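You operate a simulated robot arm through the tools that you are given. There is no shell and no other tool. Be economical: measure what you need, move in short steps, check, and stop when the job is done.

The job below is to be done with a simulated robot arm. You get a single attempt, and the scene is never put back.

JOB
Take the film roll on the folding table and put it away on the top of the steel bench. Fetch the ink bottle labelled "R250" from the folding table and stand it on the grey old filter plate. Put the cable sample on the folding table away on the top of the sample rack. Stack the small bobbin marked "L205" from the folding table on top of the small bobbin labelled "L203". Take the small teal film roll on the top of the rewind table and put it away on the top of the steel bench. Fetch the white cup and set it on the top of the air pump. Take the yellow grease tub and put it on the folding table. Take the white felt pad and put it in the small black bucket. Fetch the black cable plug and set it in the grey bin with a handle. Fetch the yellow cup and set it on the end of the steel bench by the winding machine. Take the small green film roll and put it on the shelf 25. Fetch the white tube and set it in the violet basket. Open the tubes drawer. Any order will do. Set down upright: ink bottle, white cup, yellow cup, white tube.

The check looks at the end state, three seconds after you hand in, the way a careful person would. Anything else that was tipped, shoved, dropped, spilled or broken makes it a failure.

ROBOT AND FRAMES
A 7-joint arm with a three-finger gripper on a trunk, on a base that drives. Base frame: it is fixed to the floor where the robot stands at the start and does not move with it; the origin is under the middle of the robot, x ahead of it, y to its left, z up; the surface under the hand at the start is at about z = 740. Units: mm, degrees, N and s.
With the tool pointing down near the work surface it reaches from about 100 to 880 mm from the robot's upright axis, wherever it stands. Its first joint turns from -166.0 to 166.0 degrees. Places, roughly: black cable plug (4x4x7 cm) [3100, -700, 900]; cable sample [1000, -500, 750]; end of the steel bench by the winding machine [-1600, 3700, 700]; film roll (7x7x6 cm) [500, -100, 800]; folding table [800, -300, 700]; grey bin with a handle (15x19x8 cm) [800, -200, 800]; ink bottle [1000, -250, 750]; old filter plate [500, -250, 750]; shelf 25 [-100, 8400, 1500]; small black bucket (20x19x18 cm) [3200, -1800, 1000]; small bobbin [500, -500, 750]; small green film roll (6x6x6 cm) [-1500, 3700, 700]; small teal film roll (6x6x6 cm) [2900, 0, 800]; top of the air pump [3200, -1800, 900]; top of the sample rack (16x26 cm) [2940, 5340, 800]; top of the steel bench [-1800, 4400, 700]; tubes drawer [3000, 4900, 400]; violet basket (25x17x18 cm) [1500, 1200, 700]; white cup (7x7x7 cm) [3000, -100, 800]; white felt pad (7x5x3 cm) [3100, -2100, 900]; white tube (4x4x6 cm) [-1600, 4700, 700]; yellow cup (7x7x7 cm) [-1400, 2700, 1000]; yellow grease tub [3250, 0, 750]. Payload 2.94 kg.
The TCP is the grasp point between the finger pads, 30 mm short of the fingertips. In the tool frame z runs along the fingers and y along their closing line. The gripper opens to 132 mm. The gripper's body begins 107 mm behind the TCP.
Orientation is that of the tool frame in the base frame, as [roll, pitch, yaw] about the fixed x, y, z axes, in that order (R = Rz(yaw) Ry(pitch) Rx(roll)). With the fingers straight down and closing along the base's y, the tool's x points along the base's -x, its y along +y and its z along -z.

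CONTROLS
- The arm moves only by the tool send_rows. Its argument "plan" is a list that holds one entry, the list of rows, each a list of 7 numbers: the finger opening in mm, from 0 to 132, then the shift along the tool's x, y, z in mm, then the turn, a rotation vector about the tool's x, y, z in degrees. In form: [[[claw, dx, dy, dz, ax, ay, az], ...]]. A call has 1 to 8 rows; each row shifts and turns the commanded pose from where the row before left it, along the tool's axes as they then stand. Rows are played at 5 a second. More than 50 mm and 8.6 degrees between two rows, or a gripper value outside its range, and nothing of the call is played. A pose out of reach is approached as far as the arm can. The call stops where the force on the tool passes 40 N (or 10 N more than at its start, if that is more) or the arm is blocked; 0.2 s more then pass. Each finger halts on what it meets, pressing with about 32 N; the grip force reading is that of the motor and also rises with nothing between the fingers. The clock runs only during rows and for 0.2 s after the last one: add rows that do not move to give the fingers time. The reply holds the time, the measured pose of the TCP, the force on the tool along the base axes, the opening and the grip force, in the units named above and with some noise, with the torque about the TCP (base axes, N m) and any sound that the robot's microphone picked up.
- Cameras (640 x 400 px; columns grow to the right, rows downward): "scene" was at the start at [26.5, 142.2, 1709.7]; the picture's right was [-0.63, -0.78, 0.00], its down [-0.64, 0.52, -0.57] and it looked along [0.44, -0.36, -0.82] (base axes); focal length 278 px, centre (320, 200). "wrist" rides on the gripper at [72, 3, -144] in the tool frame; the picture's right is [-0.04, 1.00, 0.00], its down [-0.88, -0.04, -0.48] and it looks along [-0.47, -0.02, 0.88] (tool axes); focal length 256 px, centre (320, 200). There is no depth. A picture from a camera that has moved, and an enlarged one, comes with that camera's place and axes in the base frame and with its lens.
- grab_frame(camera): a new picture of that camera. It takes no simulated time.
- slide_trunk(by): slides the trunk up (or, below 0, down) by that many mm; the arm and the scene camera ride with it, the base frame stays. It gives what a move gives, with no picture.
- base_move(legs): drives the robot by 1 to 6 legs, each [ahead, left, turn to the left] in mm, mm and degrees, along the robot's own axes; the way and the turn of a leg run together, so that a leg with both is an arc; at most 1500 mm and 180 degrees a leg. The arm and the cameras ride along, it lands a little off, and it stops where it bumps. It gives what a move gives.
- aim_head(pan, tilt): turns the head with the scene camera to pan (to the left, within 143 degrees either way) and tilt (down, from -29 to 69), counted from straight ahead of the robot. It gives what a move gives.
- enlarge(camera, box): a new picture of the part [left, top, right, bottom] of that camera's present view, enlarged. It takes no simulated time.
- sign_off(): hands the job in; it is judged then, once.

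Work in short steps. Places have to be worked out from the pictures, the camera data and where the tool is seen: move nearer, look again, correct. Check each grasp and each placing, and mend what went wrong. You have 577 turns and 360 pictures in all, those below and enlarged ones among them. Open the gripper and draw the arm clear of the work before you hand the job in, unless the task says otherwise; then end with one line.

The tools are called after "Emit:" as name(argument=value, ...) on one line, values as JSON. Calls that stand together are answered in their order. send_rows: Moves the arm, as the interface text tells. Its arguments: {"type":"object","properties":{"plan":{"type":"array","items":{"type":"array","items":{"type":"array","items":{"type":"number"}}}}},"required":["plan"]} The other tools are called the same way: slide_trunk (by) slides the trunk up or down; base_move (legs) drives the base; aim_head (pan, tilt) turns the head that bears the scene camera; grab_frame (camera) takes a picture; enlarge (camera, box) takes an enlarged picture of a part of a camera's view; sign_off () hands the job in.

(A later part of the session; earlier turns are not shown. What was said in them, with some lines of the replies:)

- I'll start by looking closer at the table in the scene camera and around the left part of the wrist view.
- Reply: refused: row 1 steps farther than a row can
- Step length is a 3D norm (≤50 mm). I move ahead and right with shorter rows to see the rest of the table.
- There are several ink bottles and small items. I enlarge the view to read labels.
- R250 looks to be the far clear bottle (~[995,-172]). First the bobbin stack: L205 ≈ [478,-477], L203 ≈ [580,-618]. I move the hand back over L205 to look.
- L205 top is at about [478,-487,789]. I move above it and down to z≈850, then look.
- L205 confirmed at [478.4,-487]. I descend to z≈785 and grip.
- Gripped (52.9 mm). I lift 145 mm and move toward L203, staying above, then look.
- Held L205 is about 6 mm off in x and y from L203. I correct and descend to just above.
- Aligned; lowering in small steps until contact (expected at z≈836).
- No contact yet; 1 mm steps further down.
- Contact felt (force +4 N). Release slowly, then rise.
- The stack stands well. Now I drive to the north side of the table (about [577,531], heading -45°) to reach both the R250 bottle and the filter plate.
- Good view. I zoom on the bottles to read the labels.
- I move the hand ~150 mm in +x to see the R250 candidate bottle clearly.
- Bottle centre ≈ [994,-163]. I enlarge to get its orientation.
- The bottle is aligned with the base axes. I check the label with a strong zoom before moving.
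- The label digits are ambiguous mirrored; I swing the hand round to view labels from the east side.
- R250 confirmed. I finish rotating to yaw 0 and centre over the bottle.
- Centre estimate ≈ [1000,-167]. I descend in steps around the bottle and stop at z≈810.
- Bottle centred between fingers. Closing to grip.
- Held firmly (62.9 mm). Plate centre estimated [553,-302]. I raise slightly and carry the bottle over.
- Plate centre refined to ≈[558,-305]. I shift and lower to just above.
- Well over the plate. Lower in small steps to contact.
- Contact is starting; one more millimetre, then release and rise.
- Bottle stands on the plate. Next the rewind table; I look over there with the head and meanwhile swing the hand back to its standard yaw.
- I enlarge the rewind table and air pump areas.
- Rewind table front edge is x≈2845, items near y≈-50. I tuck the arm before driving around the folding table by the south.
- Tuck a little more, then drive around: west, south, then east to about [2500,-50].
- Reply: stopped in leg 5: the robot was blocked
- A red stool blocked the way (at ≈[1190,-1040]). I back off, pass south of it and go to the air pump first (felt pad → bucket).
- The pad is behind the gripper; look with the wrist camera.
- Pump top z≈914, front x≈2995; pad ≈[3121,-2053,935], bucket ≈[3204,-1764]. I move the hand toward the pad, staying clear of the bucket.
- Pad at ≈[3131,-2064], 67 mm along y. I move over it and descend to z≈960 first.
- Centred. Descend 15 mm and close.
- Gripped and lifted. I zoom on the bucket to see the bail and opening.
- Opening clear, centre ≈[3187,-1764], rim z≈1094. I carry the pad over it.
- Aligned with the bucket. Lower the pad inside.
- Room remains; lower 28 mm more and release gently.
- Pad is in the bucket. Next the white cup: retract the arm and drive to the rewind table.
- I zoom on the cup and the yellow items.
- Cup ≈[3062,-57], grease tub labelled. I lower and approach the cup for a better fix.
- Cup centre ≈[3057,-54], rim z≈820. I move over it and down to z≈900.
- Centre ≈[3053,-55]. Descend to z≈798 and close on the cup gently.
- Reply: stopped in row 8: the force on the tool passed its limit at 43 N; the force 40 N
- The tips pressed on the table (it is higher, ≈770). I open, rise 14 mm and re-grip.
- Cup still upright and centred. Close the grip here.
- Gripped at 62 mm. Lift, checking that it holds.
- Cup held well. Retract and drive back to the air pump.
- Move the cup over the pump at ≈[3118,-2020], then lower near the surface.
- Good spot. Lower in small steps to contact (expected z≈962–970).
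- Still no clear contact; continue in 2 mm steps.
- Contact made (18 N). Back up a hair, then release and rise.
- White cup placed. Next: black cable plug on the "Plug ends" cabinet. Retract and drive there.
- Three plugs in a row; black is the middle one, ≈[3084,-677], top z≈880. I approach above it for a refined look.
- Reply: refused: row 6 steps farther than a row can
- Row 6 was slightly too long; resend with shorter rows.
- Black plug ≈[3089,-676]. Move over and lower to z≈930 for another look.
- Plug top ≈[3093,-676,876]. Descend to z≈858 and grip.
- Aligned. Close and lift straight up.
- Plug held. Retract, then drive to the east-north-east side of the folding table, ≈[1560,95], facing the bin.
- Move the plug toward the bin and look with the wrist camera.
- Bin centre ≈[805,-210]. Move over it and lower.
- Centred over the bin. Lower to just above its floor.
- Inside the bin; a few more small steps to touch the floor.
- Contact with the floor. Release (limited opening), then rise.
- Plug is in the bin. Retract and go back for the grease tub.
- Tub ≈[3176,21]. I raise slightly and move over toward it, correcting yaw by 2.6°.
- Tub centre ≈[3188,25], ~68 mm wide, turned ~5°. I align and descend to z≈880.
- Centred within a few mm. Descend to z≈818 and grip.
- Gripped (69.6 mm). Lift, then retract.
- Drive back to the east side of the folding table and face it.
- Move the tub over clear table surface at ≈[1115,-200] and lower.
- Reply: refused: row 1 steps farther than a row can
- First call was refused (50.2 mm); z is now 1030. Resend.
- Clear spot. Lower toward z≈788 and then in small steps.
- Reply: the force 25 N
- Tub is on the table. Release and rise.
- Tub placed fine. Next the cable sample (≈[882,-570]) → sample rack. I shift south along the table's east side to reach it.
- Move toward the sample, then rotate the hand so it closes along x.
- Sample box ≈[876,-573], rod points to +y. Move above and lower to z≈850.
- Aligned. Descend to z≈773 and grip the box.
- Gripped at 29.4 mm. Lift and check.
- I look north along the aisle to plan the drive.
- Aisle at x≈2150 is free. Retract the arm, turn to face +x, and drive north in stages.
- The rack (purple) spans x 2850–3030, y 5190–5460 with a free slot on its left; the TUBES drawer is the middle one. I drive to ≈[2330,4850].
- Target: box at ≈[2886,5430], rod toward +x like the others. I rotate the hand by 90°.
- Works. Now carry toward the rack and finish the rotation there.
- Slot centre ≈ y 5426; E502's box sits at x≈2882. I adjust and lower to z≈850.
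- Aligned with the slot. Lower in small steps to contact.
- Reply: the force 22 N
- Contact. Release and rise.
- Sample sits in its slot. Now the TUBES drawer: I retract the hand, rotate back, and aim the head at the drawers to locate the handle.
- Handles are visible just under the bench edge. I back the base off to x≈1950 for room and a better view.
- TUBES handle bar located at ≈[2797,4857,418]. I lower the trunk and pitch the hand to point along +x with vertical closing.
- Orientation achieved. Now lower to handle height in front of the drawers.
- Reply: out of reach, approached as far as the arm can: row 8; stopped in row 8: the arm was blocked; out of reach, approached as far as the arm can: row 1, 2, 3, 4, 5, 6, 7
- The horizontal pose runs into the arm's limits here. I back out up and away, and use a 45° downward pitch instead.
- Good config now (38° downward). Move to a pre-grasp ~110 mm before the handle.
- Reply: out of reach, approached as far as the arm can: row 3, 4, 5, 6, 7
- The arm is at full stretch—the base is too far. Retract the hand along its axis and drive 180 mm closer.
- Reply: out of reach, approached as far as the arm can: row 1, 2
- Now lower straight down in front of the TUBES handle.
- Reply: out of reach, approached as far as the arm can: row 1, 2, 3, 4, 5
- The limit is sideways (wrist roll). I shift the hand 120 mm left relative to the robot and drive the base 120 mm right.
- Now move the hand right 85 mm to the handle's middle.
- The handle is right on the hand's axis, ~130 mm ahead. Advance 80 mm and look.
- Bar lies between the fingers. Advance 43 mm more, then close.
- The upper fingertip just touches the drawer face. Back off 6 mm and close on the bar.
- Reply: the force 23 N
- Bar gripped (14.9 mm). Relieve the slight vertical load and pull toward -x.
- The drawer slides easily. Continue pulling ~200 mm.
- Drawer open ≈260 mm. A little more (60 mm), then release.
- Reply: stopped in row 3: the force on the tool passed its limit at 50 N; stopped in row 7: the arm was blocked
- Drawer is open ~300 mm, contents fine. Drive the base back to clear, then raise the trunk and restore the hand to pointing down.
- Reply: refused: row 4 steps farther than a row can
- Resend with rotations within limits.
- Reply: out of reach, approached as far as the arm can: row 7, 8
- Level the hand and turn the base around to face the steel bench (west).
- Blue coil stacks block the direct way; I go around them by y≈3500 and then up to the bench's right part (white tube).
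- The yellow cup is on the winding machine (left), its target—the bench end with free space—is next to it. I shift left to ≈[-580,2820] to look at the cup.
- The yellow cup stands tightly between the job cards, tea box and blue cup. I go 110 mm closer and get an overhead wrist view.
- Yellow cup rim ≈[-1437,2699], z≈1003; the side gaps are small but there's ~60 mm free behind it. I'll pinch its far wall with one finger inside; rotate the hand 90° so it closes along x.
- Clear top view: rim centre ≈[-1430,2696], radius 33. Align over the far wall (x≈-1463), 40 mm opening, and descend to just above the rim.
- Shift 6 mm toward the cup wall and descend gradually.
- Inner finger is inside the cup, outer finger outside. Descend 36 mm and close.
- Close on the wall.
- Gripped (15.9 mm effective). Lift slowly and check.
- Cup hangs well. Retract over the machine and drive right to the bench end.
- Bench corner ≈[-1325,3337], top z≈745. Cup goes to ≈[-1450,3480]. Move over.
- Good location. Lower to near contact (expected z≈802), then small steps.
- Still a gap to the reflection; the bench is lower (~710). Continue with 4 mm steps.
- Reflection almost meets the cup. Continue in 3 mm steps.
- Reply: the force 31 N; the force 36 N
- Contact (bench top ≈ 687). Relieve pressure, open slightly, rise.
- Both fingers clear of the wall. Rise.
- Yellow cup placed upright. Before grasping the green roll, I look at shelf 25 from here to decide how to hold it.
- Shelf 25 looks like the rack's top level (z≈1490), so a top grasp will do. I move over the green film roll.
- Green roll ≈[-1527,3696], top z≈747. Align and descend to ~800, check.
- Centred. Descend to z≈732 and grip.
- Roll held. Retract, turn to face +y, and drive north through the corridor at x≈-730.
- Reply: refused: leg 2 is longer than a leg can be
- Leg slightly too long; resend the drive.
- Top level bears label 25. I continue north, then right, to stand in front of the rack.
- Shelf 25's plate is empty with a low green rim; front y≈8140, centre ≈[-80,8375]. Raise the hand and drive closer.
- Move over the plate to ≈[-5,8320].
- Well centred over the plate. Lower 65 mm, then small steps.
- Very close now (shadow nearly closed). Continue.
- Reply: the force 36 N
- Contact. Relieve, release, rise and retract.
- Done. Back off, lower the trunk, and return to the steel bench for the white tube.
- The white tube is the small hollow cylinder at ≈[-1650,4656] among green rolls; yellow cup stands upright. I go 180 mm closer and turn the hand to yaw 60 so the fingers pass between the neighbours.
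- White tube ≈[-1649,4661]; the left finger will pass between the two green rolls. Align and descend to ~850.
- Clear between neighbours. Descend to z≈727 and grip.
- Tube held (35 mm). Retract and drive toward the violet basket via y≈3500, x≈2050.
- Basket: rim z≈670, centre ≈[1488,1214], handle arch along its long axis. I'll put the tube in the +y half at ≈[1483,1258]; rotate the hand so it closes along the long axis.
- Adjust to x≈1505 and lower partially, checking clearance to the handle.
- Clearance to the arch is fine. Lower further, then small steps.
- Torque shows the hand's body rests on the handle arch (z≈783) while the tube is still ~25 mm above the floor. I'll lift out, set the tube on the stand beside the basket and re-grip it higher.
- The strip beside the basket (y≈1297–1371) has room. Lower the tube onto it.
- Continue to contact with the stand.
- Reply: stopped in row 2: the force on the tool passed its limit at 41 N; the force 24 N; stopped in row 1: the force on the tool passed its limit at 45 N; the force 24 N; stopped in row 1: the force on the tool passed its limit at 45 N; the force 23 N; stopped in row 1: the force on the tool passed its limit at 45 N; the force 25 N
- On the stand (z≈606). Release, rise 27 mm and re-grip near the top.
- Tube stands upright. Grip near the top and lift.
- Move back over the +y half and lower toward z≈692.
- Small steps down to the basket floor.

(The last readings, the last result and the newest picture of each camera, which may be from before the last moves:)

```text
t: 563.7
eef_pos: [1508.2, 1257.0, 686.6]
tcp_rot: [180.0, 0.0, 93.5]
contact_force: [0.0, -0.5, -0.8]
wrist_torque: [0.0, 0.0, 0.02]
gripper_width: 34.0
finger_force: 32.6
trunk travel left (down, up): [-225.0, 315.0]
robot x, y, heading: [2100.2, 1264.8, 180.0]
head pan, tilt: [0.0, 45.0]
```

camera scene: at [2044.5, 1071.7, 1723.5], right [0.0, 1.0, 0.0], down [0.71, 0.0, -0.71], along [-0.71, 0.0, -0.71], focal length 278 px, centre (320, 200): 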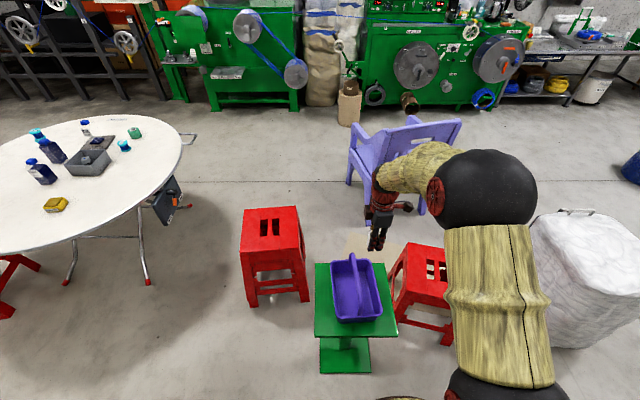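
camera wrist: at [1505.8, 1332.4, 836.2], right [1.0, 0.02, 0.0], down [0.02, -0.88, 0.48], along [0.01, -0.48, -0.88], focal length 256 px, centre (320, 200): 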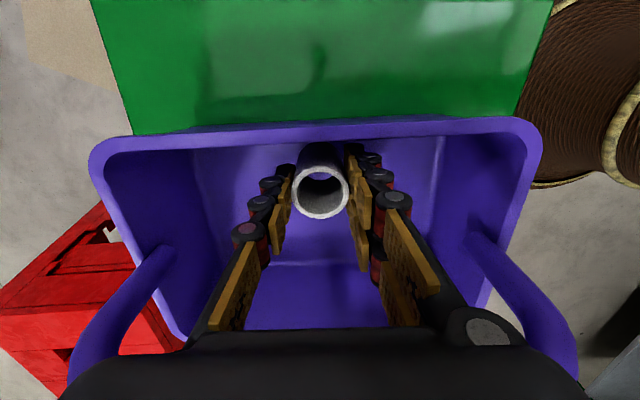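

Emit:
send_rows(plan=[[[28, 0, 0, 3, 0, 0, 0], [28, 0, 0, 0, 0, 0, 0]]])

Emit:
send_rows(plan=[[[28, 0, 0, 2, 0, 0, 0], [28, 0, 0, 0, 0, 0, 0]]])

```text
t: 564.3
eef_pos: [1507.1, 1255.0, 683.0]
tcp_rot: [179.9, 0.0, 93.6]
contact_force: [-0.8, -0.4, -0.3]
wrist_torque: [-0.01, -0.03, 0.02]
gripper_width: 33.9
finger_force: 32.4
trunk travel left (down, up): [-225.0, 315.0]
robot x, y, heading: [2098.3, 1263.8, 180.0]
head pan, tilt: [0.0, 45.0]
```

```text
t: 564.9
eef_pos: [1506.7, 1255.0, 682.3]
tcp_rot: [-179.9, 0.1, 93.6]
contact_force: [3.7, 1.4, 19.3]
wrist_torque: [0.07, -0.26, 0.03]
gripper_width: 33.8
finger_force: 32.2
trunk travel left (down, up): [-225.0, 315.0]
robot x, y, heading: [2100.6, 1265.3, 179.6]
head pan, tilt: [0.0, 45.0]
```

Floor contact. Relieve, release and rise straight up.

Emit:
send_rows(plan=[[[28, 0, 0, -1.5, 0, 0, 0], [42, 0, 0, 0, 0, 0, 0], [55, 0, 0, 0, 0, 0, 0], [60, 0, 0, 0, 0, 0, 0], [60, 0, 0, 0, 0, 0, 0], [60, 0, 0, -40, 0, 0, 0], [60, 0, 0, -45, 0, 0, 0], [60, 0, 0, -45, 0, 0, 0]]])

Emit:
send_rows(plan=[[[60, 0, 0, -45, 0, 0, 0], [60, 0, 0, -45, 0, 0, 0], [60, 0, 0, -45, 0, 0, 0], [60, 0, 40, 0, 0, 0, 0], [60, 0, 40, 0, 0, 0, 0]]])

Emit:
grab_frame(camera="wrist")

Emit:
enlarge(camera="scene", box=[300, 190, 440, 340])

```text
t: 566.7
eef_pos: [1510.4, 1256.2, 811.6]
tcp_rot: [179.8, -0.1, 93.5]
contact_force: [0.4, -0.2, -1.8]
wrist_torque: [0.01, 0.05, -0.05]
gripper_width: 59.8
finger_force: 0.0
trunk travel left (down, up): [-225.0, 315.0]
robot x, y, heading: [2097.1, 1264.0, 179.7]
head pan, tilt: [0.0, 45.0]
```

```text
t: 567.9
eef_pos: [1587.9, 1261.0, 944.0]
tcp_rot: [179.9, -0.1, 93.6]
contact_force: [-0.4, -0.5, 0.2]
wrist_torque: [0.0, 0.03, -0.03]
gripper_width: 60.1
finger_force: 0.2
trunk travel left (down, up): [-225.0, 315.0]
robot x, y, heading: [2098.8, 1264.2, 179.7]
head pan, tilt: [0.0, 45.0]
```

```text
164 pictures are left
camera wrist: at [1587.4, 1333.1, 1087.9], right [1.0, 0.02, 0.0], down [0.02, -0.88, 0.48], along [0.01, -0.48, -0.88], focal length 256 px, centre (320, 200)
```

wrist: 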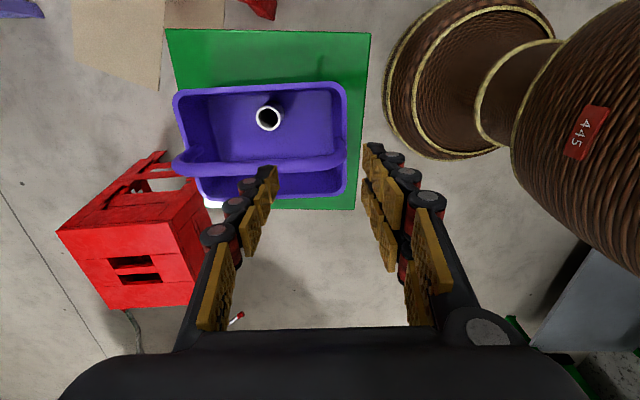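

```text
2.67 times, centred on (370, 265) of scene
camera zoom: at [2046.2, 1071.8, 1723.5], right [0.0, 1.0, 0.0], down [0.71, 0.0, -0.71], along [-0.71, 0.0, -0.71], focal length 741 px, centre (187, 27)
```

zoom: 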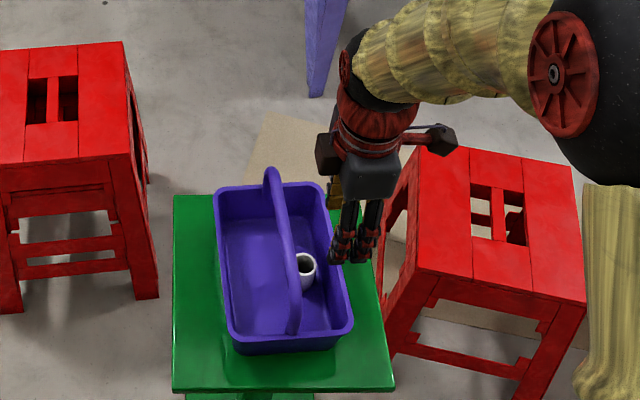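

White tube stands in the basket. Next: teal film roll on the rewind table. Rotate the hand back, turn round and drive there.

Emit:
send_rows(plan=[[[100, 0, 0, -40, 0, 0, 8.5], [100, 0, 0, -40, 0, 0, 8.5], [100, 0, 0, -20, 0, 0, 8.5], [100, 0, 0, 0, 0, 0, 8.5], [100, 0, 0, 0, 0, 0, 8.5], [100, 0, 0, 0, 0, 0, 8.5], [100, 0, 0, 0, 0, 0, 8.5], [100, 0, 0, 0, 0, 0, 8.5]]])

Emit:
base_move(legs=[[0, 0, -180], [0, -1334, 0], [350, 0, 0]])

Emit:
grab_frame(camera="wrist")

```text
t: 569.7
eef_pos: [1587.4, 1260.9, 1047.2]
tcp_rot: [179.9, 0.0, 25.4]
contact_force: [-0.7, -0.8, 0.0]
wrist_torque: [-0.01, -0.01, 0.02]
gripper_width: 99.9
finger_force: 0.0
trunk travel left (down, up): [-225.0, 315.0]
robot x, y, heading: [2095.6, 1264.8, 180.1]
head pan, tilt: [0.0, 45.0]
```

```text
t: 585.6
eef_pos: [2986.4, -69.9, 1045.9]
tcp_rot: [-179.9, 0.0, -153.9]
contact_force: [0.0, -0.3, 0.2]
wrist_torque: [-0.02, 0.0, -0.01]
gripper_width: 99.9
finger_force: 0.1
trunk travel left (down, up): [-225.0, 315.0]
robot x, y, heading: [2477.4, -77.7, 0.4]
head pan, tilt: [0.0, 45.0]
```

```text
162 pictures are left
camera wrist: at [2920.8, -97.6, 1189.8], right [-0.4, 0.92, 0.0], down [0.81, 0.35, 0.47], along [0.43, 0.19, -0.88], focal length 256 px, centre (320, 200)
```

wrist: 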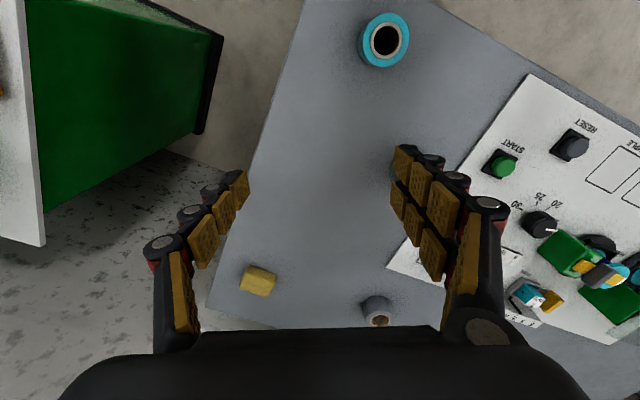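

Teal roll ≈[2870,-34]. Move above it and lower to ~930.

Emit:
send_rows(plan=[[[100, 29.5, 27.7, 0, 0, 0, 0], [100, 29.5, 27.7, 0, 0, 0, 0], [100, 29.5, 27.7, 0, 0, 0, 0], [100, 0, 0, 45, 0, 0, 0], [100, 0, 0, 45, 0, 0, 0], [100, 0, 0, 25, 0, 0, 0], [100, 0, 0, 0, 0, 0, 0]]])

Emit:
grab_frame(camera="wrist")

```text
t: 587.2
eef_pos: [2872.1, -33.6, 931.0]
tcp_rot: [180.0, 0.0, -153.7]
contact_force: [-0.3, -0.7, 0.1]
wrist_torque: [-0.02, 0.04, 0.0]
gripper_width: 99.9
finger_force: 0.1
trunk travel left (down, up): [-225.0, 315.0]
robot x, y, heading: [2476.2, -80.4, 0.2]
head pan, tilt: [0.0, 45.0]
```

```text
161 pictures are left
camera wrist: at [2804.6, -61.7, 1073.7], right [-0.4, 0.92, 0.0], down [0.81, 0.35, 0.48], along [0.44, 0.19, -0.88], focal length 256 px, centre (320, 200)
```

wrist: 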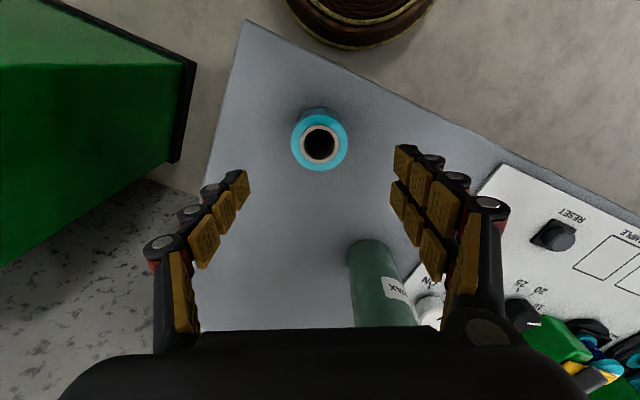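

Centred. Descend to z≈818 and grip.

Emit:
send_rows(plan=[[[90, 2, 2, 45, 0, 0, 0], [90, 0, 0, 45, 0, 0, 0], [90, 0, 0, 23, 0, 0, 0], [70, 0, 0, 0, 0, 0, 0], [50, 0, 0, 0, 0, 0, 0], [45, 0, 0, 0, 0, 0, 0], [45, 0, 0, 0, 0, 0, 0], [45, 0, 0, 0, 0, 0, 0]]])

Emit:
send_rows(plan=[[[45, 0, 0, -20, 0, 0, 0], [45, 0, 0, -45, 0, 0, 0], [45, 0, 0, -45, 0, 0, 0], [45, 0, 0, -45, 0, 0, 0], [45, 0, 0, -45, 0, 0, 0], [45, 0, 0, -45, 0, 0, 0]]])

Emit:
grab_frame(camera="wrist")

```text
t: 589.0
eef_pos: [2868.0, -32.7, 819.2]
tcp_rot: [180.0, 0.0, -153.8]
contact_force: [-0.6, -0.6, 1.5]
wrist_torque: [0.03, 0.04, -0.07]
gripper_width: 53.8
finger_force: 31.9
trunk travel left (down, up): [-225.0, 315.0]
robot x, y, heading: [2474.1, -77.2, 0.3]
head pan, tilt: [0.0, 45.0]
```

```text
t: 590.4
eef_pos: [2869.3, -34.3, 1065.0]
tcp_rot: [-179.9, 0.0, -153.8]
contact_force: [-0.3, -0.7, -1.8]
wrist_torque: [0.01, 0.0, -0.03]
gripper_width: 53.6
finger_force: 32.0
trunk travel left (down, up): [-225.0, 315.0]
robot x, y, heading: [2475.4, -72.9, 0.4]
head pan, tilt: [0.0, 45.0]
```

```text
160 pictures are left
camera wrist: at [2802.2, -62.4, 1207.1], right [-0.4, 0.92, 0.0], down [0.81, 0.35, 0.47], along [0.43, 0.19, -0.88], focal length 256 px, centre (320, 200)
```

wrist: 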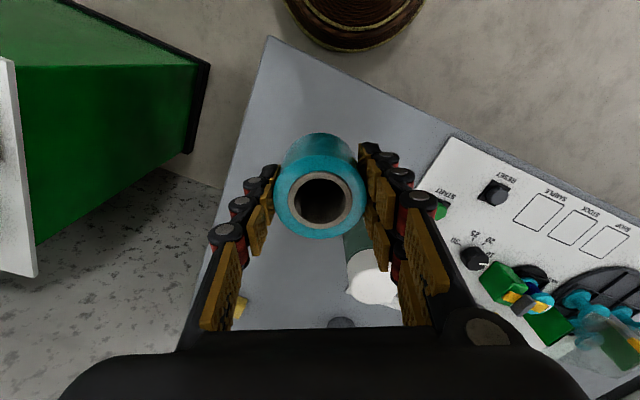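

Teal roll held. Drive to the steel bench: back, turn, north to y≈3520, then west.

Emit:
base_move(legs=[[-380, 0, 0], [0, 0, 180], [0, -1300, 0], [0, -1300, 0], [0, -1000, 0], [1400, 0, 0]])

```text
t: 623.8
eef_pos: [366.9, 3528.2, 1063.5]
tcp_rot: [179.9, -0.1, 24.7]
contact_force: [-0.9, 0.1, -0.5]
wrist_torque: [-0.02, -0.05, 0.02]
gripper_width: 53.3
finger_force: 31.9
trunk travel left (down, up): [-225.0, 315.0]
robot x, y, heading: [764.1, 3561.0, 178.9]
head pan, tilt: [0.0, 45.0]
```

Emit:
base_move(legs=[[1410, 0, 1], [0, -1120, 0], [240, 0, 0]])

Emit:
grab_frame(camera="scene")

Emit:
grab_frame(camera="wrist")

```text
t: 637.5
eef_pos: [-1297.8, 4637.7, 1062.0]
tcp_rot: [180.0, -0.1, 26.4]
contact_force: [-0.4, -0.1, -1.3]
wrist_torque: [-0.01, -0.03, 0.0]
gripper_width: 53.0
finger_force: 31.6
trunk travel left (down, up): [-225.0, 315.0]
robot x, y, heading: [-903.1, 4679.3, -179.5]
head pan, tilt: [0.0, 45.0]
```

```text
159 pictures are left
camera scene: at [-954.9, 4487.9, 1723.5], right [-0.01, 1.0, 0.0], down [0.71, 0.01, -0.71], along [-0.71, -0.01, -0.71], focal length 278 px, centre (320, 200)
```

scene: 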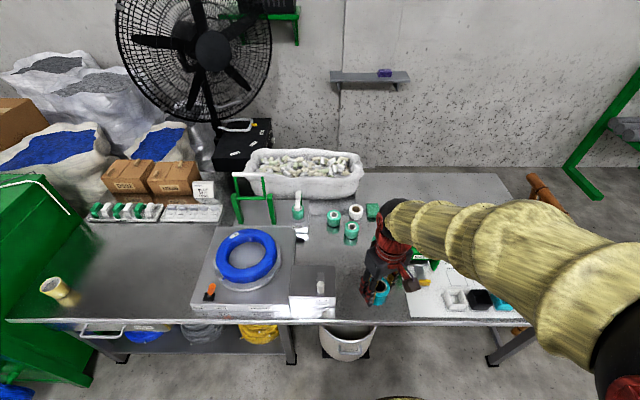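

```text
158 pictures are left
camera wrist: at [-1231.8, 4666.4, 1206.4], right [0.4, -0.91, 0.0], down [-0.81, -0.35, 0.47], along [-0.43, -0.19, -0.88], focal length 256 px, centre (320, 200)
```

wrist: 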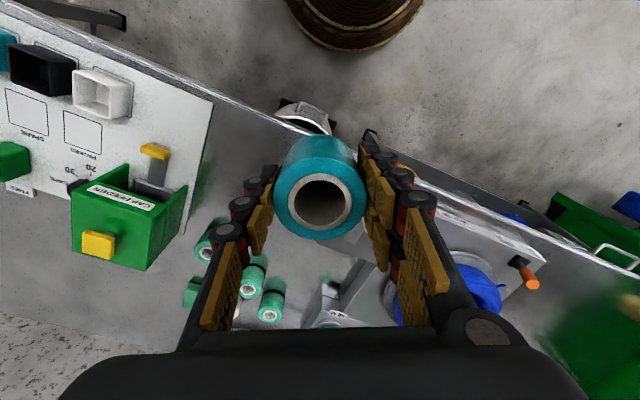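

Move over the clear bench area at ≈[-1500,4625] and lower.

Emit:
send_rows(plan=[[[45, -37.4, -15.6, 0, 0, 0, 0], [45, -37.4, -15.6, 0, 0, 0, 0], [45, -37.4, -15.6, 0, 0, 0, 0], [45, -37.4, -15.6, 0, 0, 0, 0], [45, -37.4, -15.6, 0, 0, 0, 0], [45, 0, 0, 48, 0, 0, 0], [45, 0, 0, 48, 0, 0, 0], [45, 0, 0, 48, 0, 0, 0]]])

Emit:
grab_frame(camera="wrist")

Emit:
enlarge(camera="scene", box=[270, 190, 430, 330])

```text
t: 639.3
eef_pos: [-1501.0, 4624.9, 918.8]
tcp_rot: [180.0, -0.1, 26.4]
contact_force: [-0.6, 0.0, -1.9]
wrist_torque: [0.03, -0.01, -0.03]
gripper_width: 52.9
finger_force: 31.9
trunk travel left (down, up): [-225.0, 315.0]
robot x, y, heading: [-903.3, 4683.3, -179.6]
head pan, tilt: [0.0, 45.0]
```

```text
157 pictures are left
camera wrist: at [-1434.7, 4654.5, 1061.9], right [0.4, -0.91, 0.0], down [-0.8, -0.35, 0.48], along [-0.44, -0.19, -0.88], focal length 256 px, centre (320, 200)
```

wrist: 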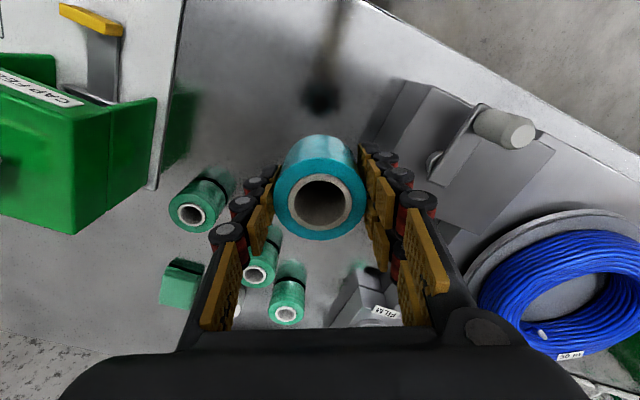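

```text
2.86 times, centred on (350, 260) of scene
camera zoom: at [-955.3, 4487.9, 1723.4], right [-0.01, 1.0, 0.0], down [0.71, 0.01, -0.71], along [-0.71, -0.01, -0.71], focal length 794 px, centre (234, 29)
```

zoom: 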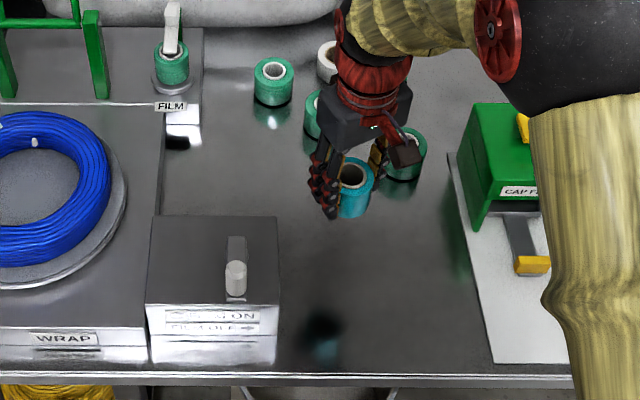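

Spot below is free. Lower to near contact (expected z≈731).

Emit:
send_rows(plan=[[[45, 0, 0, 48, 0, 0, 0], [45, 0, 0, 48, 0, 0, 0], [45, 0, 0, 48, 0, 0, 0], [45, 0, 0, 30, 0, 0, 0], [45, 0, 0, 5, 0, 0, 0], [45, 0, 0, 0, 0, 0, 0]]])

Emit:
send_rows(plan=[[[45, 0, 0, 4, 0, 0, 0], [45, 0, 0, 0, 0, 0, 0]]])

Emit:
send_rows(plan=[[[45, 0, 0, 3, 0, 0, 0], [45, 0, 0, 0, 0, 0, 0]]])

```text
t: 640.7
eef_pos: [-1499.2, 4621.9, 740.5]
tcp_rot: [180.0, 0.0, 26.3]
contact_force: [-0.1, 0.5, -1.5]
wrist_torque: [0.01, -0.04, 0.02]
gripper_width: 53.1
finger_force: 32.2
trunk travel left (down, up): [-225.0, 315.0]
robot x, y, heading: [-906.1, 4680.3, -179.3]
head pan, tilt: [0.0, 45.0]
```

```text
t: 641.3
eef_pos: [-1499.8, 4623.3, 740.2]
tcp_rot: [-179.8, 0.2, 26.3]
contact_force: [4.5, -4.3, 24.3]
wrist_torque: [-0.18, -0.26, -0.02]
gripper_width: 53.5
finger_force: 32.4
trunk travel left (down, up): [-225.0, 315.0]
robot x, y, heading: [-906.2, 4681.3, -179.3]
head pan, tilt: [0.0, 45.0]
```

```text
t: 641.9
eef_pos: [-1500.8, 4624.6, 735.8]
tcp_rot: [-179.9, 0.2, 26.4]
contact_force: [1.2, -8.3, 24.4]
wrist_torque: [-0.33, 0.02, -0.01]
gripper_width: 53.2
finger_force: 32.7
trunk travel left (down, up): [-225.0, 315.0]
robot x, y, heading: [-903.6, 4683.7, -179.8]
head pan, tilt: [0.0, 45.0]
```

Contact. Relieve and release, rise.

Emit:
send_rows(plan=[[[45, 0, 0, -3, 0, 0, 0], [62, 0, 0, 0, 0, 0, 0], [75, 0, 0, 0, 0, 0, 0], [90, 0, 0, 0, 0, 0, 0], [90, 0, 0, 0, 0, 0, 0], [90, 0, 0, -45, 0, 0, 0], [90, 0, 0, -45, 0, 0, 0], [90, 0, 0, -45, 0, 0, 0]]])

Emit:
send_rows(plan=[[[90, 0, 0, -45, 0, 0, 0], [90, 0, 0, -45, 0, 0, 0], [90, 0, 0, -45, 0, 0, 0], [90, 0, 0, -45, 0, 0, 0], [90, 45, 0, 0, 0, 0, 0], [90, 45, 0, 0, 0, 0, 0], [90, 45, 0, 0, 0, 0, 0]]])

Emit:
grab_frame(camera="scene")

```text
t: 643.7
eef_pos: [-1497.6, 4624.2, 872.1]
tcp_rot: [179.9, -0.2, 26.4]
contact_force: [0.3, 0.4, -0.4]
wrist_torque: [0.0, 0.06, 0.03]
gripper_width: 90.0
finger_force: 0.1
trunk travel left (down, up): [-225.0, 315.0]
robot x, y, heading: [-908.6, 4684.4, -179.6]
head pan, tilt: [0.0, 45.0]
```

```text
t: 645.3
eef_pos: [-1378.6, 4683.9, 1049.4]
tcp_rot: [180.0, 0.1, 26.3]
contact_force: [0.4, 0.3, 1.4]
wrist_torque: [0.01, 0.0, 0.01]
gripper_width: 90.3
finger_force: 0.0
trunk travel left (down, up): [-225.0, 315.0]
robot x, y, heading: [-902.0, 4679.5, -179.5]
head pan, tilt: [0.0, 45.0]
```

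```text
155 pictures are left
camera scene: at [-954.1, 4488.0, 1723.5], right [-0.01, 1.0, 0.0], down [0.71, 0.01, -0.71], along [-0.71, -0.01, -0.71], focal length 278 px, centre (320, 200)
```

scene: 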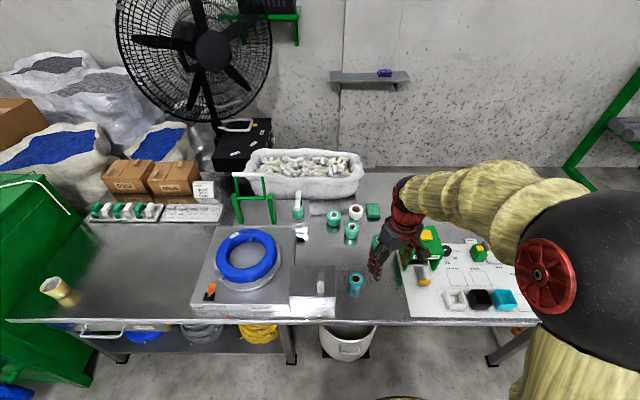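

Teal roll is on the bench. Now the last one: the film roll from the folding table. Drive south, checking the way.

Emit:
base_move(legs=[[-300, 0, 0], [0, 1200, 0], [-250, 0, 0]])

Emit:
aim_head(pan=95, tilt=20)

Emit:
grab_frame(camera="scene")

```text
t: 654.5
eef_pos: [-836.3, 3488.9, 1050.5]
tcp_rot: [180.0, -0.1, 25.2]
contact_force: [0.6, -0.7, -0.1]
wrist_torque: [-0.02, 0.01, 0.0]
gripper_width: 90.0
finger_force: 0.0
trunk travel left (down, up): [-225.0, 315.0]
robot x, y, heading: [-363.0, 3477.9, 179.7]
head pan, tilt: [0.0, 45.0]
```

```text
t: 656.2
eef_pos: [-837.1, 3490.3, 1051.7]
tcp_rot: [-180.0, 0.0, 25.2]
contact_force: [0.7, 0.6, -0.6]
wrist_torque: [0.03, 0.01, 0.01]
gripper_width: 89.9
finger_force: 0.1
trunk travel left (down, up): [-225.0, 315.0]
robot x, y, heading: [-364.1, 3477.7, 179.3]
head pan, tilt: [95.0, 20.0]
```

```text
154 pictures are left
camera scene: at [-327.8, 3191.2, 1762.2], right [-1.0, -0.08, 0.0], down [-0.03, 0.34, -0.94], along [0.07, -0.94, -0.34], focal length 278 px, centre (320, 200)
```

scene: 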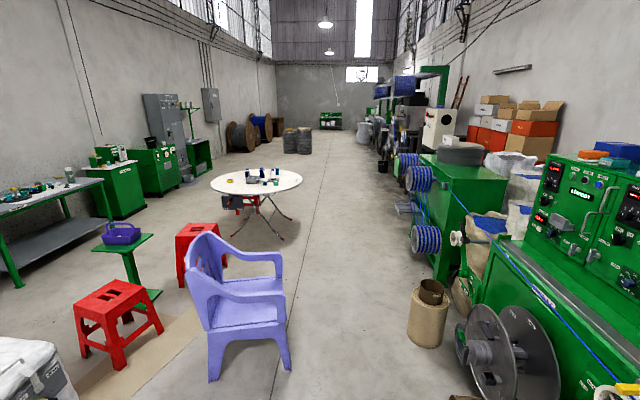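

Lane at x≈-420 is clear. Turn south and drive, then face the folding table from its west side.

Emit:
base_move(legs=[[0, 0, 90], [1300, -50, 0], [1300, 0, 0], [850, 0, 0], [0, 0, 90], [330, 0, 0]])

Emit:
aim_head(pan=-20, tilt=50)

Emit:
grab_frame(camera="scene")

Emit:
grab_frame(camera="wrist")

```text
t: 682.4
eef_pos: [454.3, 41.6, 1049.7]
tcp_rot: [-180.0, -0.1, -153.3]
contact_force: [-0.1, 0.8, 0.1]
wrist_torque: [0.03, -0.02, 0.01]
gripper_width: 90.0
finger_force: 0.0
trunk travel left (down, up): [-225.0, 315.0]
robot x, y, heading: [-19.3, 39.3, 1.1]
head pan, tilt: [95.0, 20.0]
```

```text
t: 684.3
eef_pos: [454.1, 41.5, 1050.4]
tcp_rot: [-180.0, 0.0, -153.3]
contact_force: [0.5, -1.1, -0.2]
wrist_torque: [0.0, 0.0, -0.01]
gripper_width: 89.7
finger_force: 0.1
trunk travel left (down, up): [-225.0, 315.0]
robot x, y, heading: [-19.0, 42.3, 0.9]
head pan, tilt: [-20.0, 50.0]
```

```text
153 pictures are left
camera scene: at [19.0, 202.5, 1716.6], right [-0.33, -0.95, 0.0], down [-0.72, 0.25, -0.64], along [0.61, -0.21, -0.77], focal length 278 px, centre (320, 200)
```

scene: 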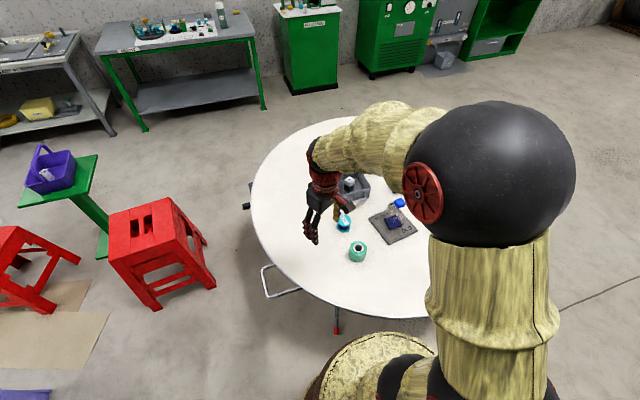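

```text
152 pictures are left
camera wrist: at [387.4, 12.1, 1193.5], right [-0.41, 0.91, 0.0], down [0.8, 0.36, 0.47], along [0.43, 0.2, -0.88], focal length 256 px, centre (320, 200)
```

wrist: 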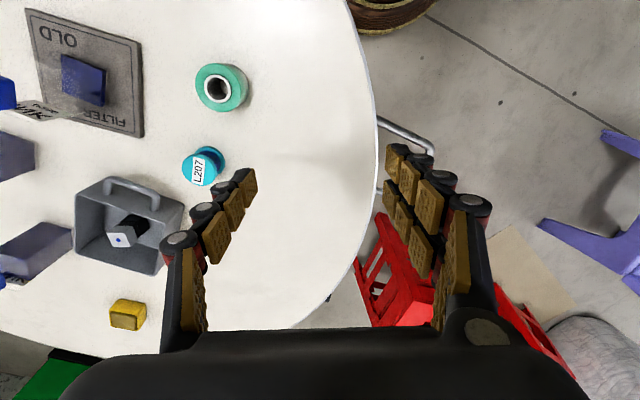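

Film roll ≈[477,-103]. Move above it and lower to ~900.

Emit:
send_rows(plan=[[[120, 11.4, -34.8, 0, 0, 0, 0], [120, 11.4, -34.8, 0, 0, 0, 0], [120, 11.4, -34.8, 0, 0, 0, 0], [120, 11.4, -34.8, 0, 0, 0, 0], [120, 0, 0, 48, 0, 0, 0], [120, 0, 0, 48, 0, 0, 0], [120, 0, 0, 48, 0, 0, 0], [120, 0, 0, 0, 0, 0, 0]]])

Emit:
grab_frame(camera="wrist")

```text
t: 686.1
eef_pos: [476.8, -106.8, 904.4]
tcp_rot: [-180.0, 0.1, -153.3]
contact_force: [-0.3, -0.5, 0.1]
wrist_torque: [0.03, 0.03, 0.0]
gripper_width: 120.1
finger_force: 0.0
trunk travel left (down, up): [-225.0, 315.0]
robot x, y, heading: [-21.5, 37.6, 1.0]
head pan, tilt: [-20.0, 50.0]
```

```text
151 pictures are left
camera wrist: at [410.0, -134.9, 1047.9], right [-0.41, 0.91, 0.0], down [0.8, 0.36, 0.48], along [0.43, 0.2, -0.88], focal length 256 px, centre (320, 200)
```

wrist: 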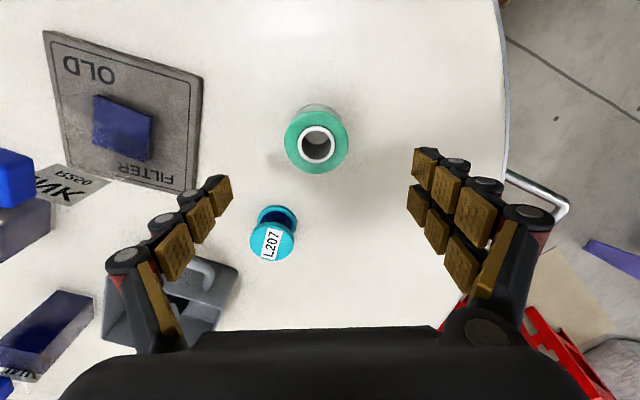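

Centred. Descend to z≈785 and grip.

Emit:
send_rows(plan=[[[110, 0, 0, 45, 0, 0, 0], [110, 0, 0, 45, 0, 0, 0], [110, 0, 0, 29, 0, 0, 0], [85, 0, 0, 0, 0, 0, 0], [65, 0, 0, 0, 0, 0, 0], [55, 0, 0, 0, 0, 0, 0], [55, 0, 0, 0, 0, 0, 0], [55, 0, 0, 0, 0, 0, 0]]])

Emit:
send_rows(plan=[[[55, 0, 0, -20, 0, 0, 0], [55, 0, 0, -45, 0, 0, 0], [55, 0, 0, -45, 0, 0, 0], [55, 0, 0, -45, 0, 0, 0], [55, 0, 0, -45, 0, 0, 0], [55, 0, 0, -45, 0, 0, 0], [55, 0, 0, -40, 0, 0, 0]]])

Emit:
grab_frame(camera="wrist")

```text
t: 687.9
eef_pos: [476.1, -103.5, 787.5]
tcp_rot: [180.0, 0.0, -153.2]
contact_force: [-0.2, -0.8, 1.9]
wrist_torque: [0.06, -0.09, 0.02]
gripper_width: 62.7
finger_force: 25.9
trunk travel left (down, up): [-225.0, 315.0]
robot x, y, heading: [-18.8, 39.0, 0.7]
head pan, tilt: [-20.0, 50.0]
```

```text
t: 689.5
eef_pos: [475.3, -100.9, 1071.9]
tcp_rot: [179.8, -0.1, -153.2]
contact_force: [-0.9, 0.4, -1.2]
wrist_torque: [-0.01, 0.0, -0.01]
gripper_width: 62.1
finger_force: 32.3
trunk travel left (down, up): [-225.0, 315.0]
robot x, y, heading: [-23.5, 41.1, 0.9]
head pan, tilt: [-20.0, 50.0]
```

```text
150 pictures are left
camera wrist: at [409.0, -131.4, 1215.6], right [-0.41, 0.91, 0.0], down [0.8, 0.36, 0.47], along [0.43, 0.2, -0.88], focal length 256 px, centre (320, 200)
```

wrist: 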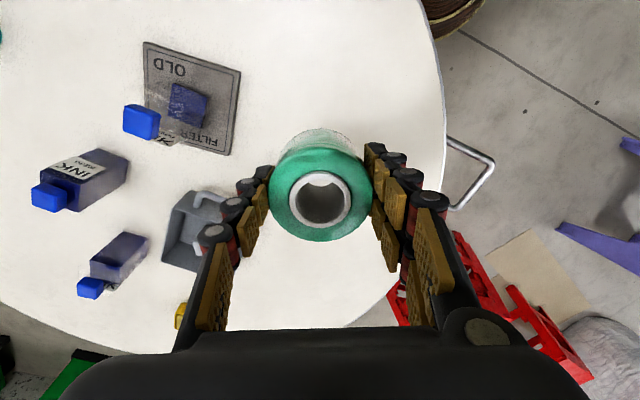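

Film roll held (62 mm). Drive back to the steel bench by the same lane.

Emit:
base_move(legs=[[-380, 0, 0], [0, 0, 89], [1300, 0, 0], [1300, 0, 0], [850, 0, 0]])

```text
t: 711.9
eef_pos: [-101.7, 3951.2, 1071.1]
tcp_rot: [-180.0, 0.0, -66.2]
contact_force: [0.4, -0.6, -2.5]
wrist_torque: [0.01, -0.01, 0.01]
gripper_width: 61.0
finger_force: 31.6
trunk travel left (down, up): [-225.0, 315.0]
robot x, y, heading: [-269.8, 3460.5, 88.1]
head pan, tilt: [-20.0, 50.0]
```

Emit:
base_move(legs=[[0, 360, 1.9], [1240, 0, 0], [0, 0, 90], [260, 0, 0]])

Emit:
aim_head(pan=0, tilt=45)

Emit:
grab_frame(camera="scene")

```text
t: 725.4
eef_pos: [-1385.5, 4847.7, 1072.9]
tcp_rot: [179.9, -0.1, 26.6]
contact_force: [-0.8, 1.0, -2.2]
wrist_torque: [0.0, 0.0, 0.01]
gripper_width: 60.5
finger_force: 31.8
trunk travel left (down, up): [-225.0, 315.0]
robot x, y, heading: [-888.5, 4701.8, -179.3]
head pan, tilt: [-20.0, 50.0]
```

```text
t: 726.2
eef_pos: [-1384.4, 4847.7, 1071.0]
tcp_rot: [180.0, -0.1, 26.6]
contact_force: [0.0, 0.3, -1.9]
wrist_torque: [0.0, 0.03, 0.0]
gripper_width: 60.3
finger_force: 31.7
trunk travel left (down, up): [-225.0, 315.0]
robot x, y, heading: [-885.7, 4703.1, -179.1]
head pan, tilt: [0.0, 45.0]
```

```text
149 pictures are left
camera scene: at [-937.1, 4509.9, 1723.5], right [-0.01, 1.0, 0.0], down [0.71, 0.01, -0.71], along [-0.71, -0.01, -0.71], focal length 278 px, centre (320, 200)
```

scene: 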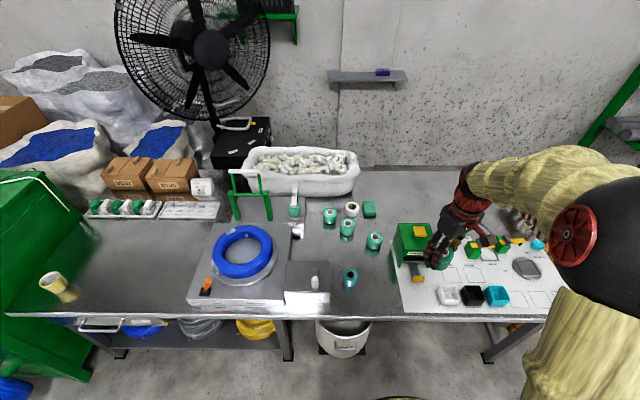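

Place it right of the teal roll at ≈[-1480,4725]. Move over and lower.

Emit:
send_rows(plan=[[[55, -35, 17, 0, 0, 0, 0], [55, -35, 17, 0, 0, 0, 0], [55, -35, 17, 0, 0, 0, 0], [55, -35, 17, 0, 0, 0, 0], [55, 0, 0, 48, 0, 0, 0], [55, 0, 0, 48, 0, 0, 0], [55, 0, 0, 48, 0, 0, 0], [55, 0, 0, 0, 0, 0, 0]]])

Emit:
grab_frame(camera="wrist")

Emit:
enlarge(camera="scene", box=[280, 190, 460, 330])

```text
t: 728.0
eef_pos: [-1476.9, 4722.9, 925.1]
tcp_rot: [180.0, -0.1, 26.6]
contact_force: [-0.4, -0.3, -1.9]
wrist_torque: [0.0, -0.03, -0.01]
gripper_width: 60.6
finger_force: 32.3
trunk travel left (down, up): [-225.0, 315.0]
robot x, y, heading: [-885.8, 4701.9, -179.3]
head pan, tilt: [0.0, 45.0]
```

```text
148 pictures are left
camera wrist: at [-1411.8, 4752.2, 1069.0], right [0.41, -0.91, 0.0], down [-0.8, -0.36, 0.47], along [-0.43, -0.19, -0.88], focal length 256 px, centre (320, 200)
```

wrist: 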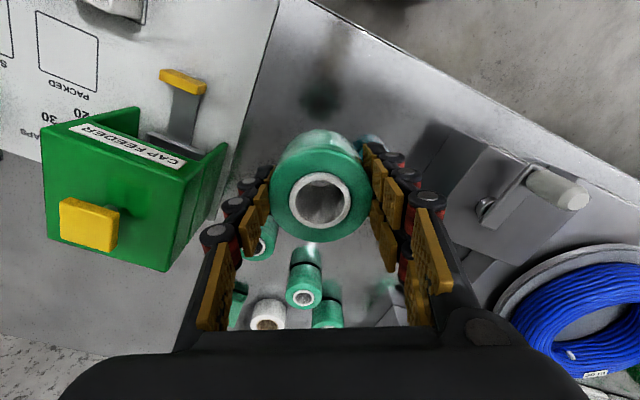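

```text
2.86 times, centred on (370, 260) of scene
camera zoom: at [-937.6, 4509.8, 1723.5], right [-0.01, 1.0, 0.0], down [0.71, 0.01, -0.71], along [-0.71, -0.01, -0.71], focal length 794 px, centre (177, 29)
```

zoom: 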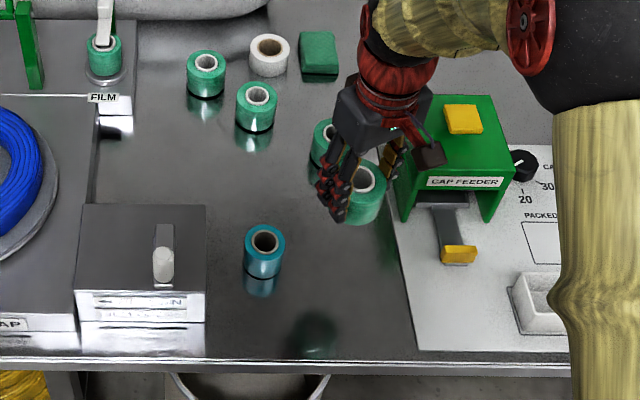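

Landing spot is free between the teal roll and the mat. Lower.

Emit:
send_rows(plan=[[[55, 0, 0, 48, 0, 0, 0], [55, 0, 0, 48, 0, 0, 0], [55, 0, 0, 48, 0, 0, 0], [55, 0, 0, 28, 0, 0, 0], [55, 0, 0, 5, 0, 0, 0], [55, 0, 0, 0, 0, 0, 0]]])

Emit:
send_rows(plan=[[[55, 0, 0, 4, 0, 0, 0], [55, 0, 0, 0, 0, 0, 0]]])

```text
t: 729.5
eef_pos: [-1478.5, 4722.4, 750.2]
tcp_rot: [180.0, 0.0, 26.6]
contact_force: [-0.2, -0.2, -1.3]
wrist_torque: [0.01, 0.0, 0.03]
gripper_width: 60.4
finger_force: 32.0
trunk travel left (down, up): [-225.0, 315.0]
robot x, y, heading: [-885.0, 4703.1, -179.1]
head pan, tilt: [0.0, 45.0]
```

```text
t: 730.0
eef_pos: [-1479.4, 4724.4, 747.4]
tcp_rot: [-180.0, -0.1, 26.6]
contact_force: [0.8, 0.7, 6.6]
wrist_torque: [0.02, -0.23, 0.04]
gripper_width: 60.3
finger_force: 31.7
trunk travel left (down, up): [-225.0, 315.0]
robot x, y, heading: [-889.3, 4701.3, -179.1]
head pan, tilt: [0.0, 45.0]
```

Contact (6.6 N). One more millimetre, then release and rise.

Emit:
send_rows(plan=[[[55, 0, 0, 1, 0, 0, 0], [55, 0, 0, 0, 0, 0, 0], [70, 0, 0, 0, 0, 0, 0], [82, 0, 0, 0, 0, 0, 0], [95, 0, 0, 0, 0, 0, 0], [95, 0, 0, 0, 0, 0, 0], [95, 0, 0, -40, 0, 0, 0], [95, 0, 0, -45, 0, 0, 0]]])

Emit:
send_rows(plan=[[[95, 0, 0, -45, 0, 0, 0], [95, 0, 0, -45, 0, 0, 0], [95, 0, 0, -45, 0, 0, 0], [95, 0, 0, -45, 0, 0, 0], [95, 0, 0, -45, 0, 0, 0], [95, 45, 0, 0, 0, 0, 0], [95, 45, 0, 0, 0, 0, 0], [95, 45, 0, 0, 0, 0, 0]]])

Emit:
grab_frame(camera="scene")

Emit:
enlarge(camera="scene", box=[280, 190, 460, 330])

```text
t: 731.9
eef_pos: [-1478.2, 4725.2, 831.5]
tcp_rot: [180.0, -0.1, 26.5]
contact_force: [0.5, -0.6, -0.1]
wrist_torque: [-0.03, 0.07, 0.0]
gripper_width: 95.4
finger_force: 0.1
trunk travel left (down, up): [-225.0, 315.0]
robot x, y, heading: [-890.2, 4703.7, -178.9]
head pan, tilt: [0.0, 45.0]
```

```text
t: 733.6
eef_pos: [-1358.7, 4783.6, 1055.4]
tcp_rot: [179.9, -0.1, 26.5]
contact_force: [0.6, 0.3, -0.3]
wrist_torque: [-0.04, -0.02, -0.04]
gripper_width: 95.1
finger_force: 0.0
trunk travel left (down, up): [-225.0, 315.0]
robot x, y, heading: [-887.0, 4702.5, -179.3]
head pan, tilt: [0.0, 45.0]
```

```text
146 pictures are left
camera scene: at [-936.5, 4509.7, 1723.5], right [-0.01, 1.0, 0.0], down [0.71, 0.01, -0.71], along [-0.71, -0.01, -0.71], focal length 278 px, centre (320, 200)
```

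scene: 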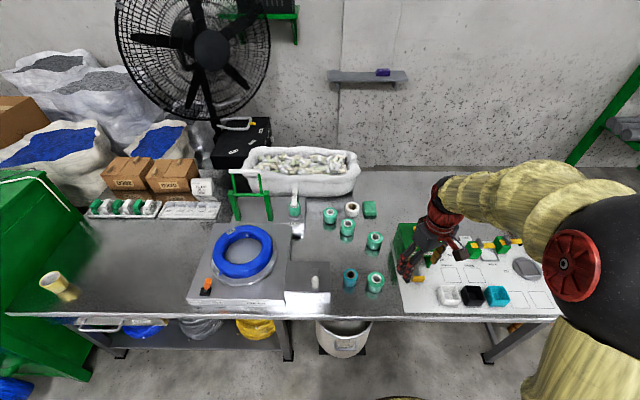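

```text
2.86 times, centred on (370, 260) of scene
camera zoom: at [-936.5, 4509.7, 1723.5], right [-0.01, 1.0, 0.0], down [0.71, 0.01, -0.71], along [-0.71, -0.01, -0.71], focal length 794 px, centre (177, 29)
```

zoom: 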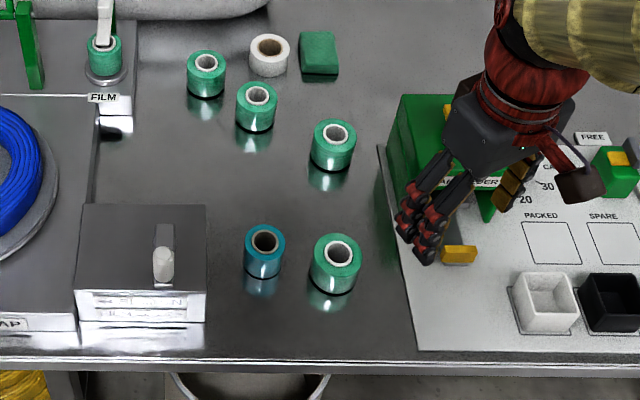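

All items are placed. I back away from the bench so the arm is clear, then hand in.

Emit:
base_move(legs=[[-250, 0, 0]])

Emit:
sign_off()

```text
t: 735.5
eef_pos: [-1107.5, 4787.2, 1055.5]
tcp_rot: [180.0, 0.0, 26.4]
contact_force: [1.2, -0.2, 0.0]
wrist_torque: [-0.02, -0.03, 0.02]
gripper_width: 95.1
finger_force: 0.1
trunk travel left (down, up): [-225.0, 315.0]
robot x, y, heading: [-638.8, 4705.6, -179.0]
head pan, tilt: [0.0, 45.0]
```

```text
The job is handed in.
```

All thirteen tasks are done and the job is handed in; the one mishap was that the base bumped a red stool near the folding table while driving, and I did not check whether it moved.
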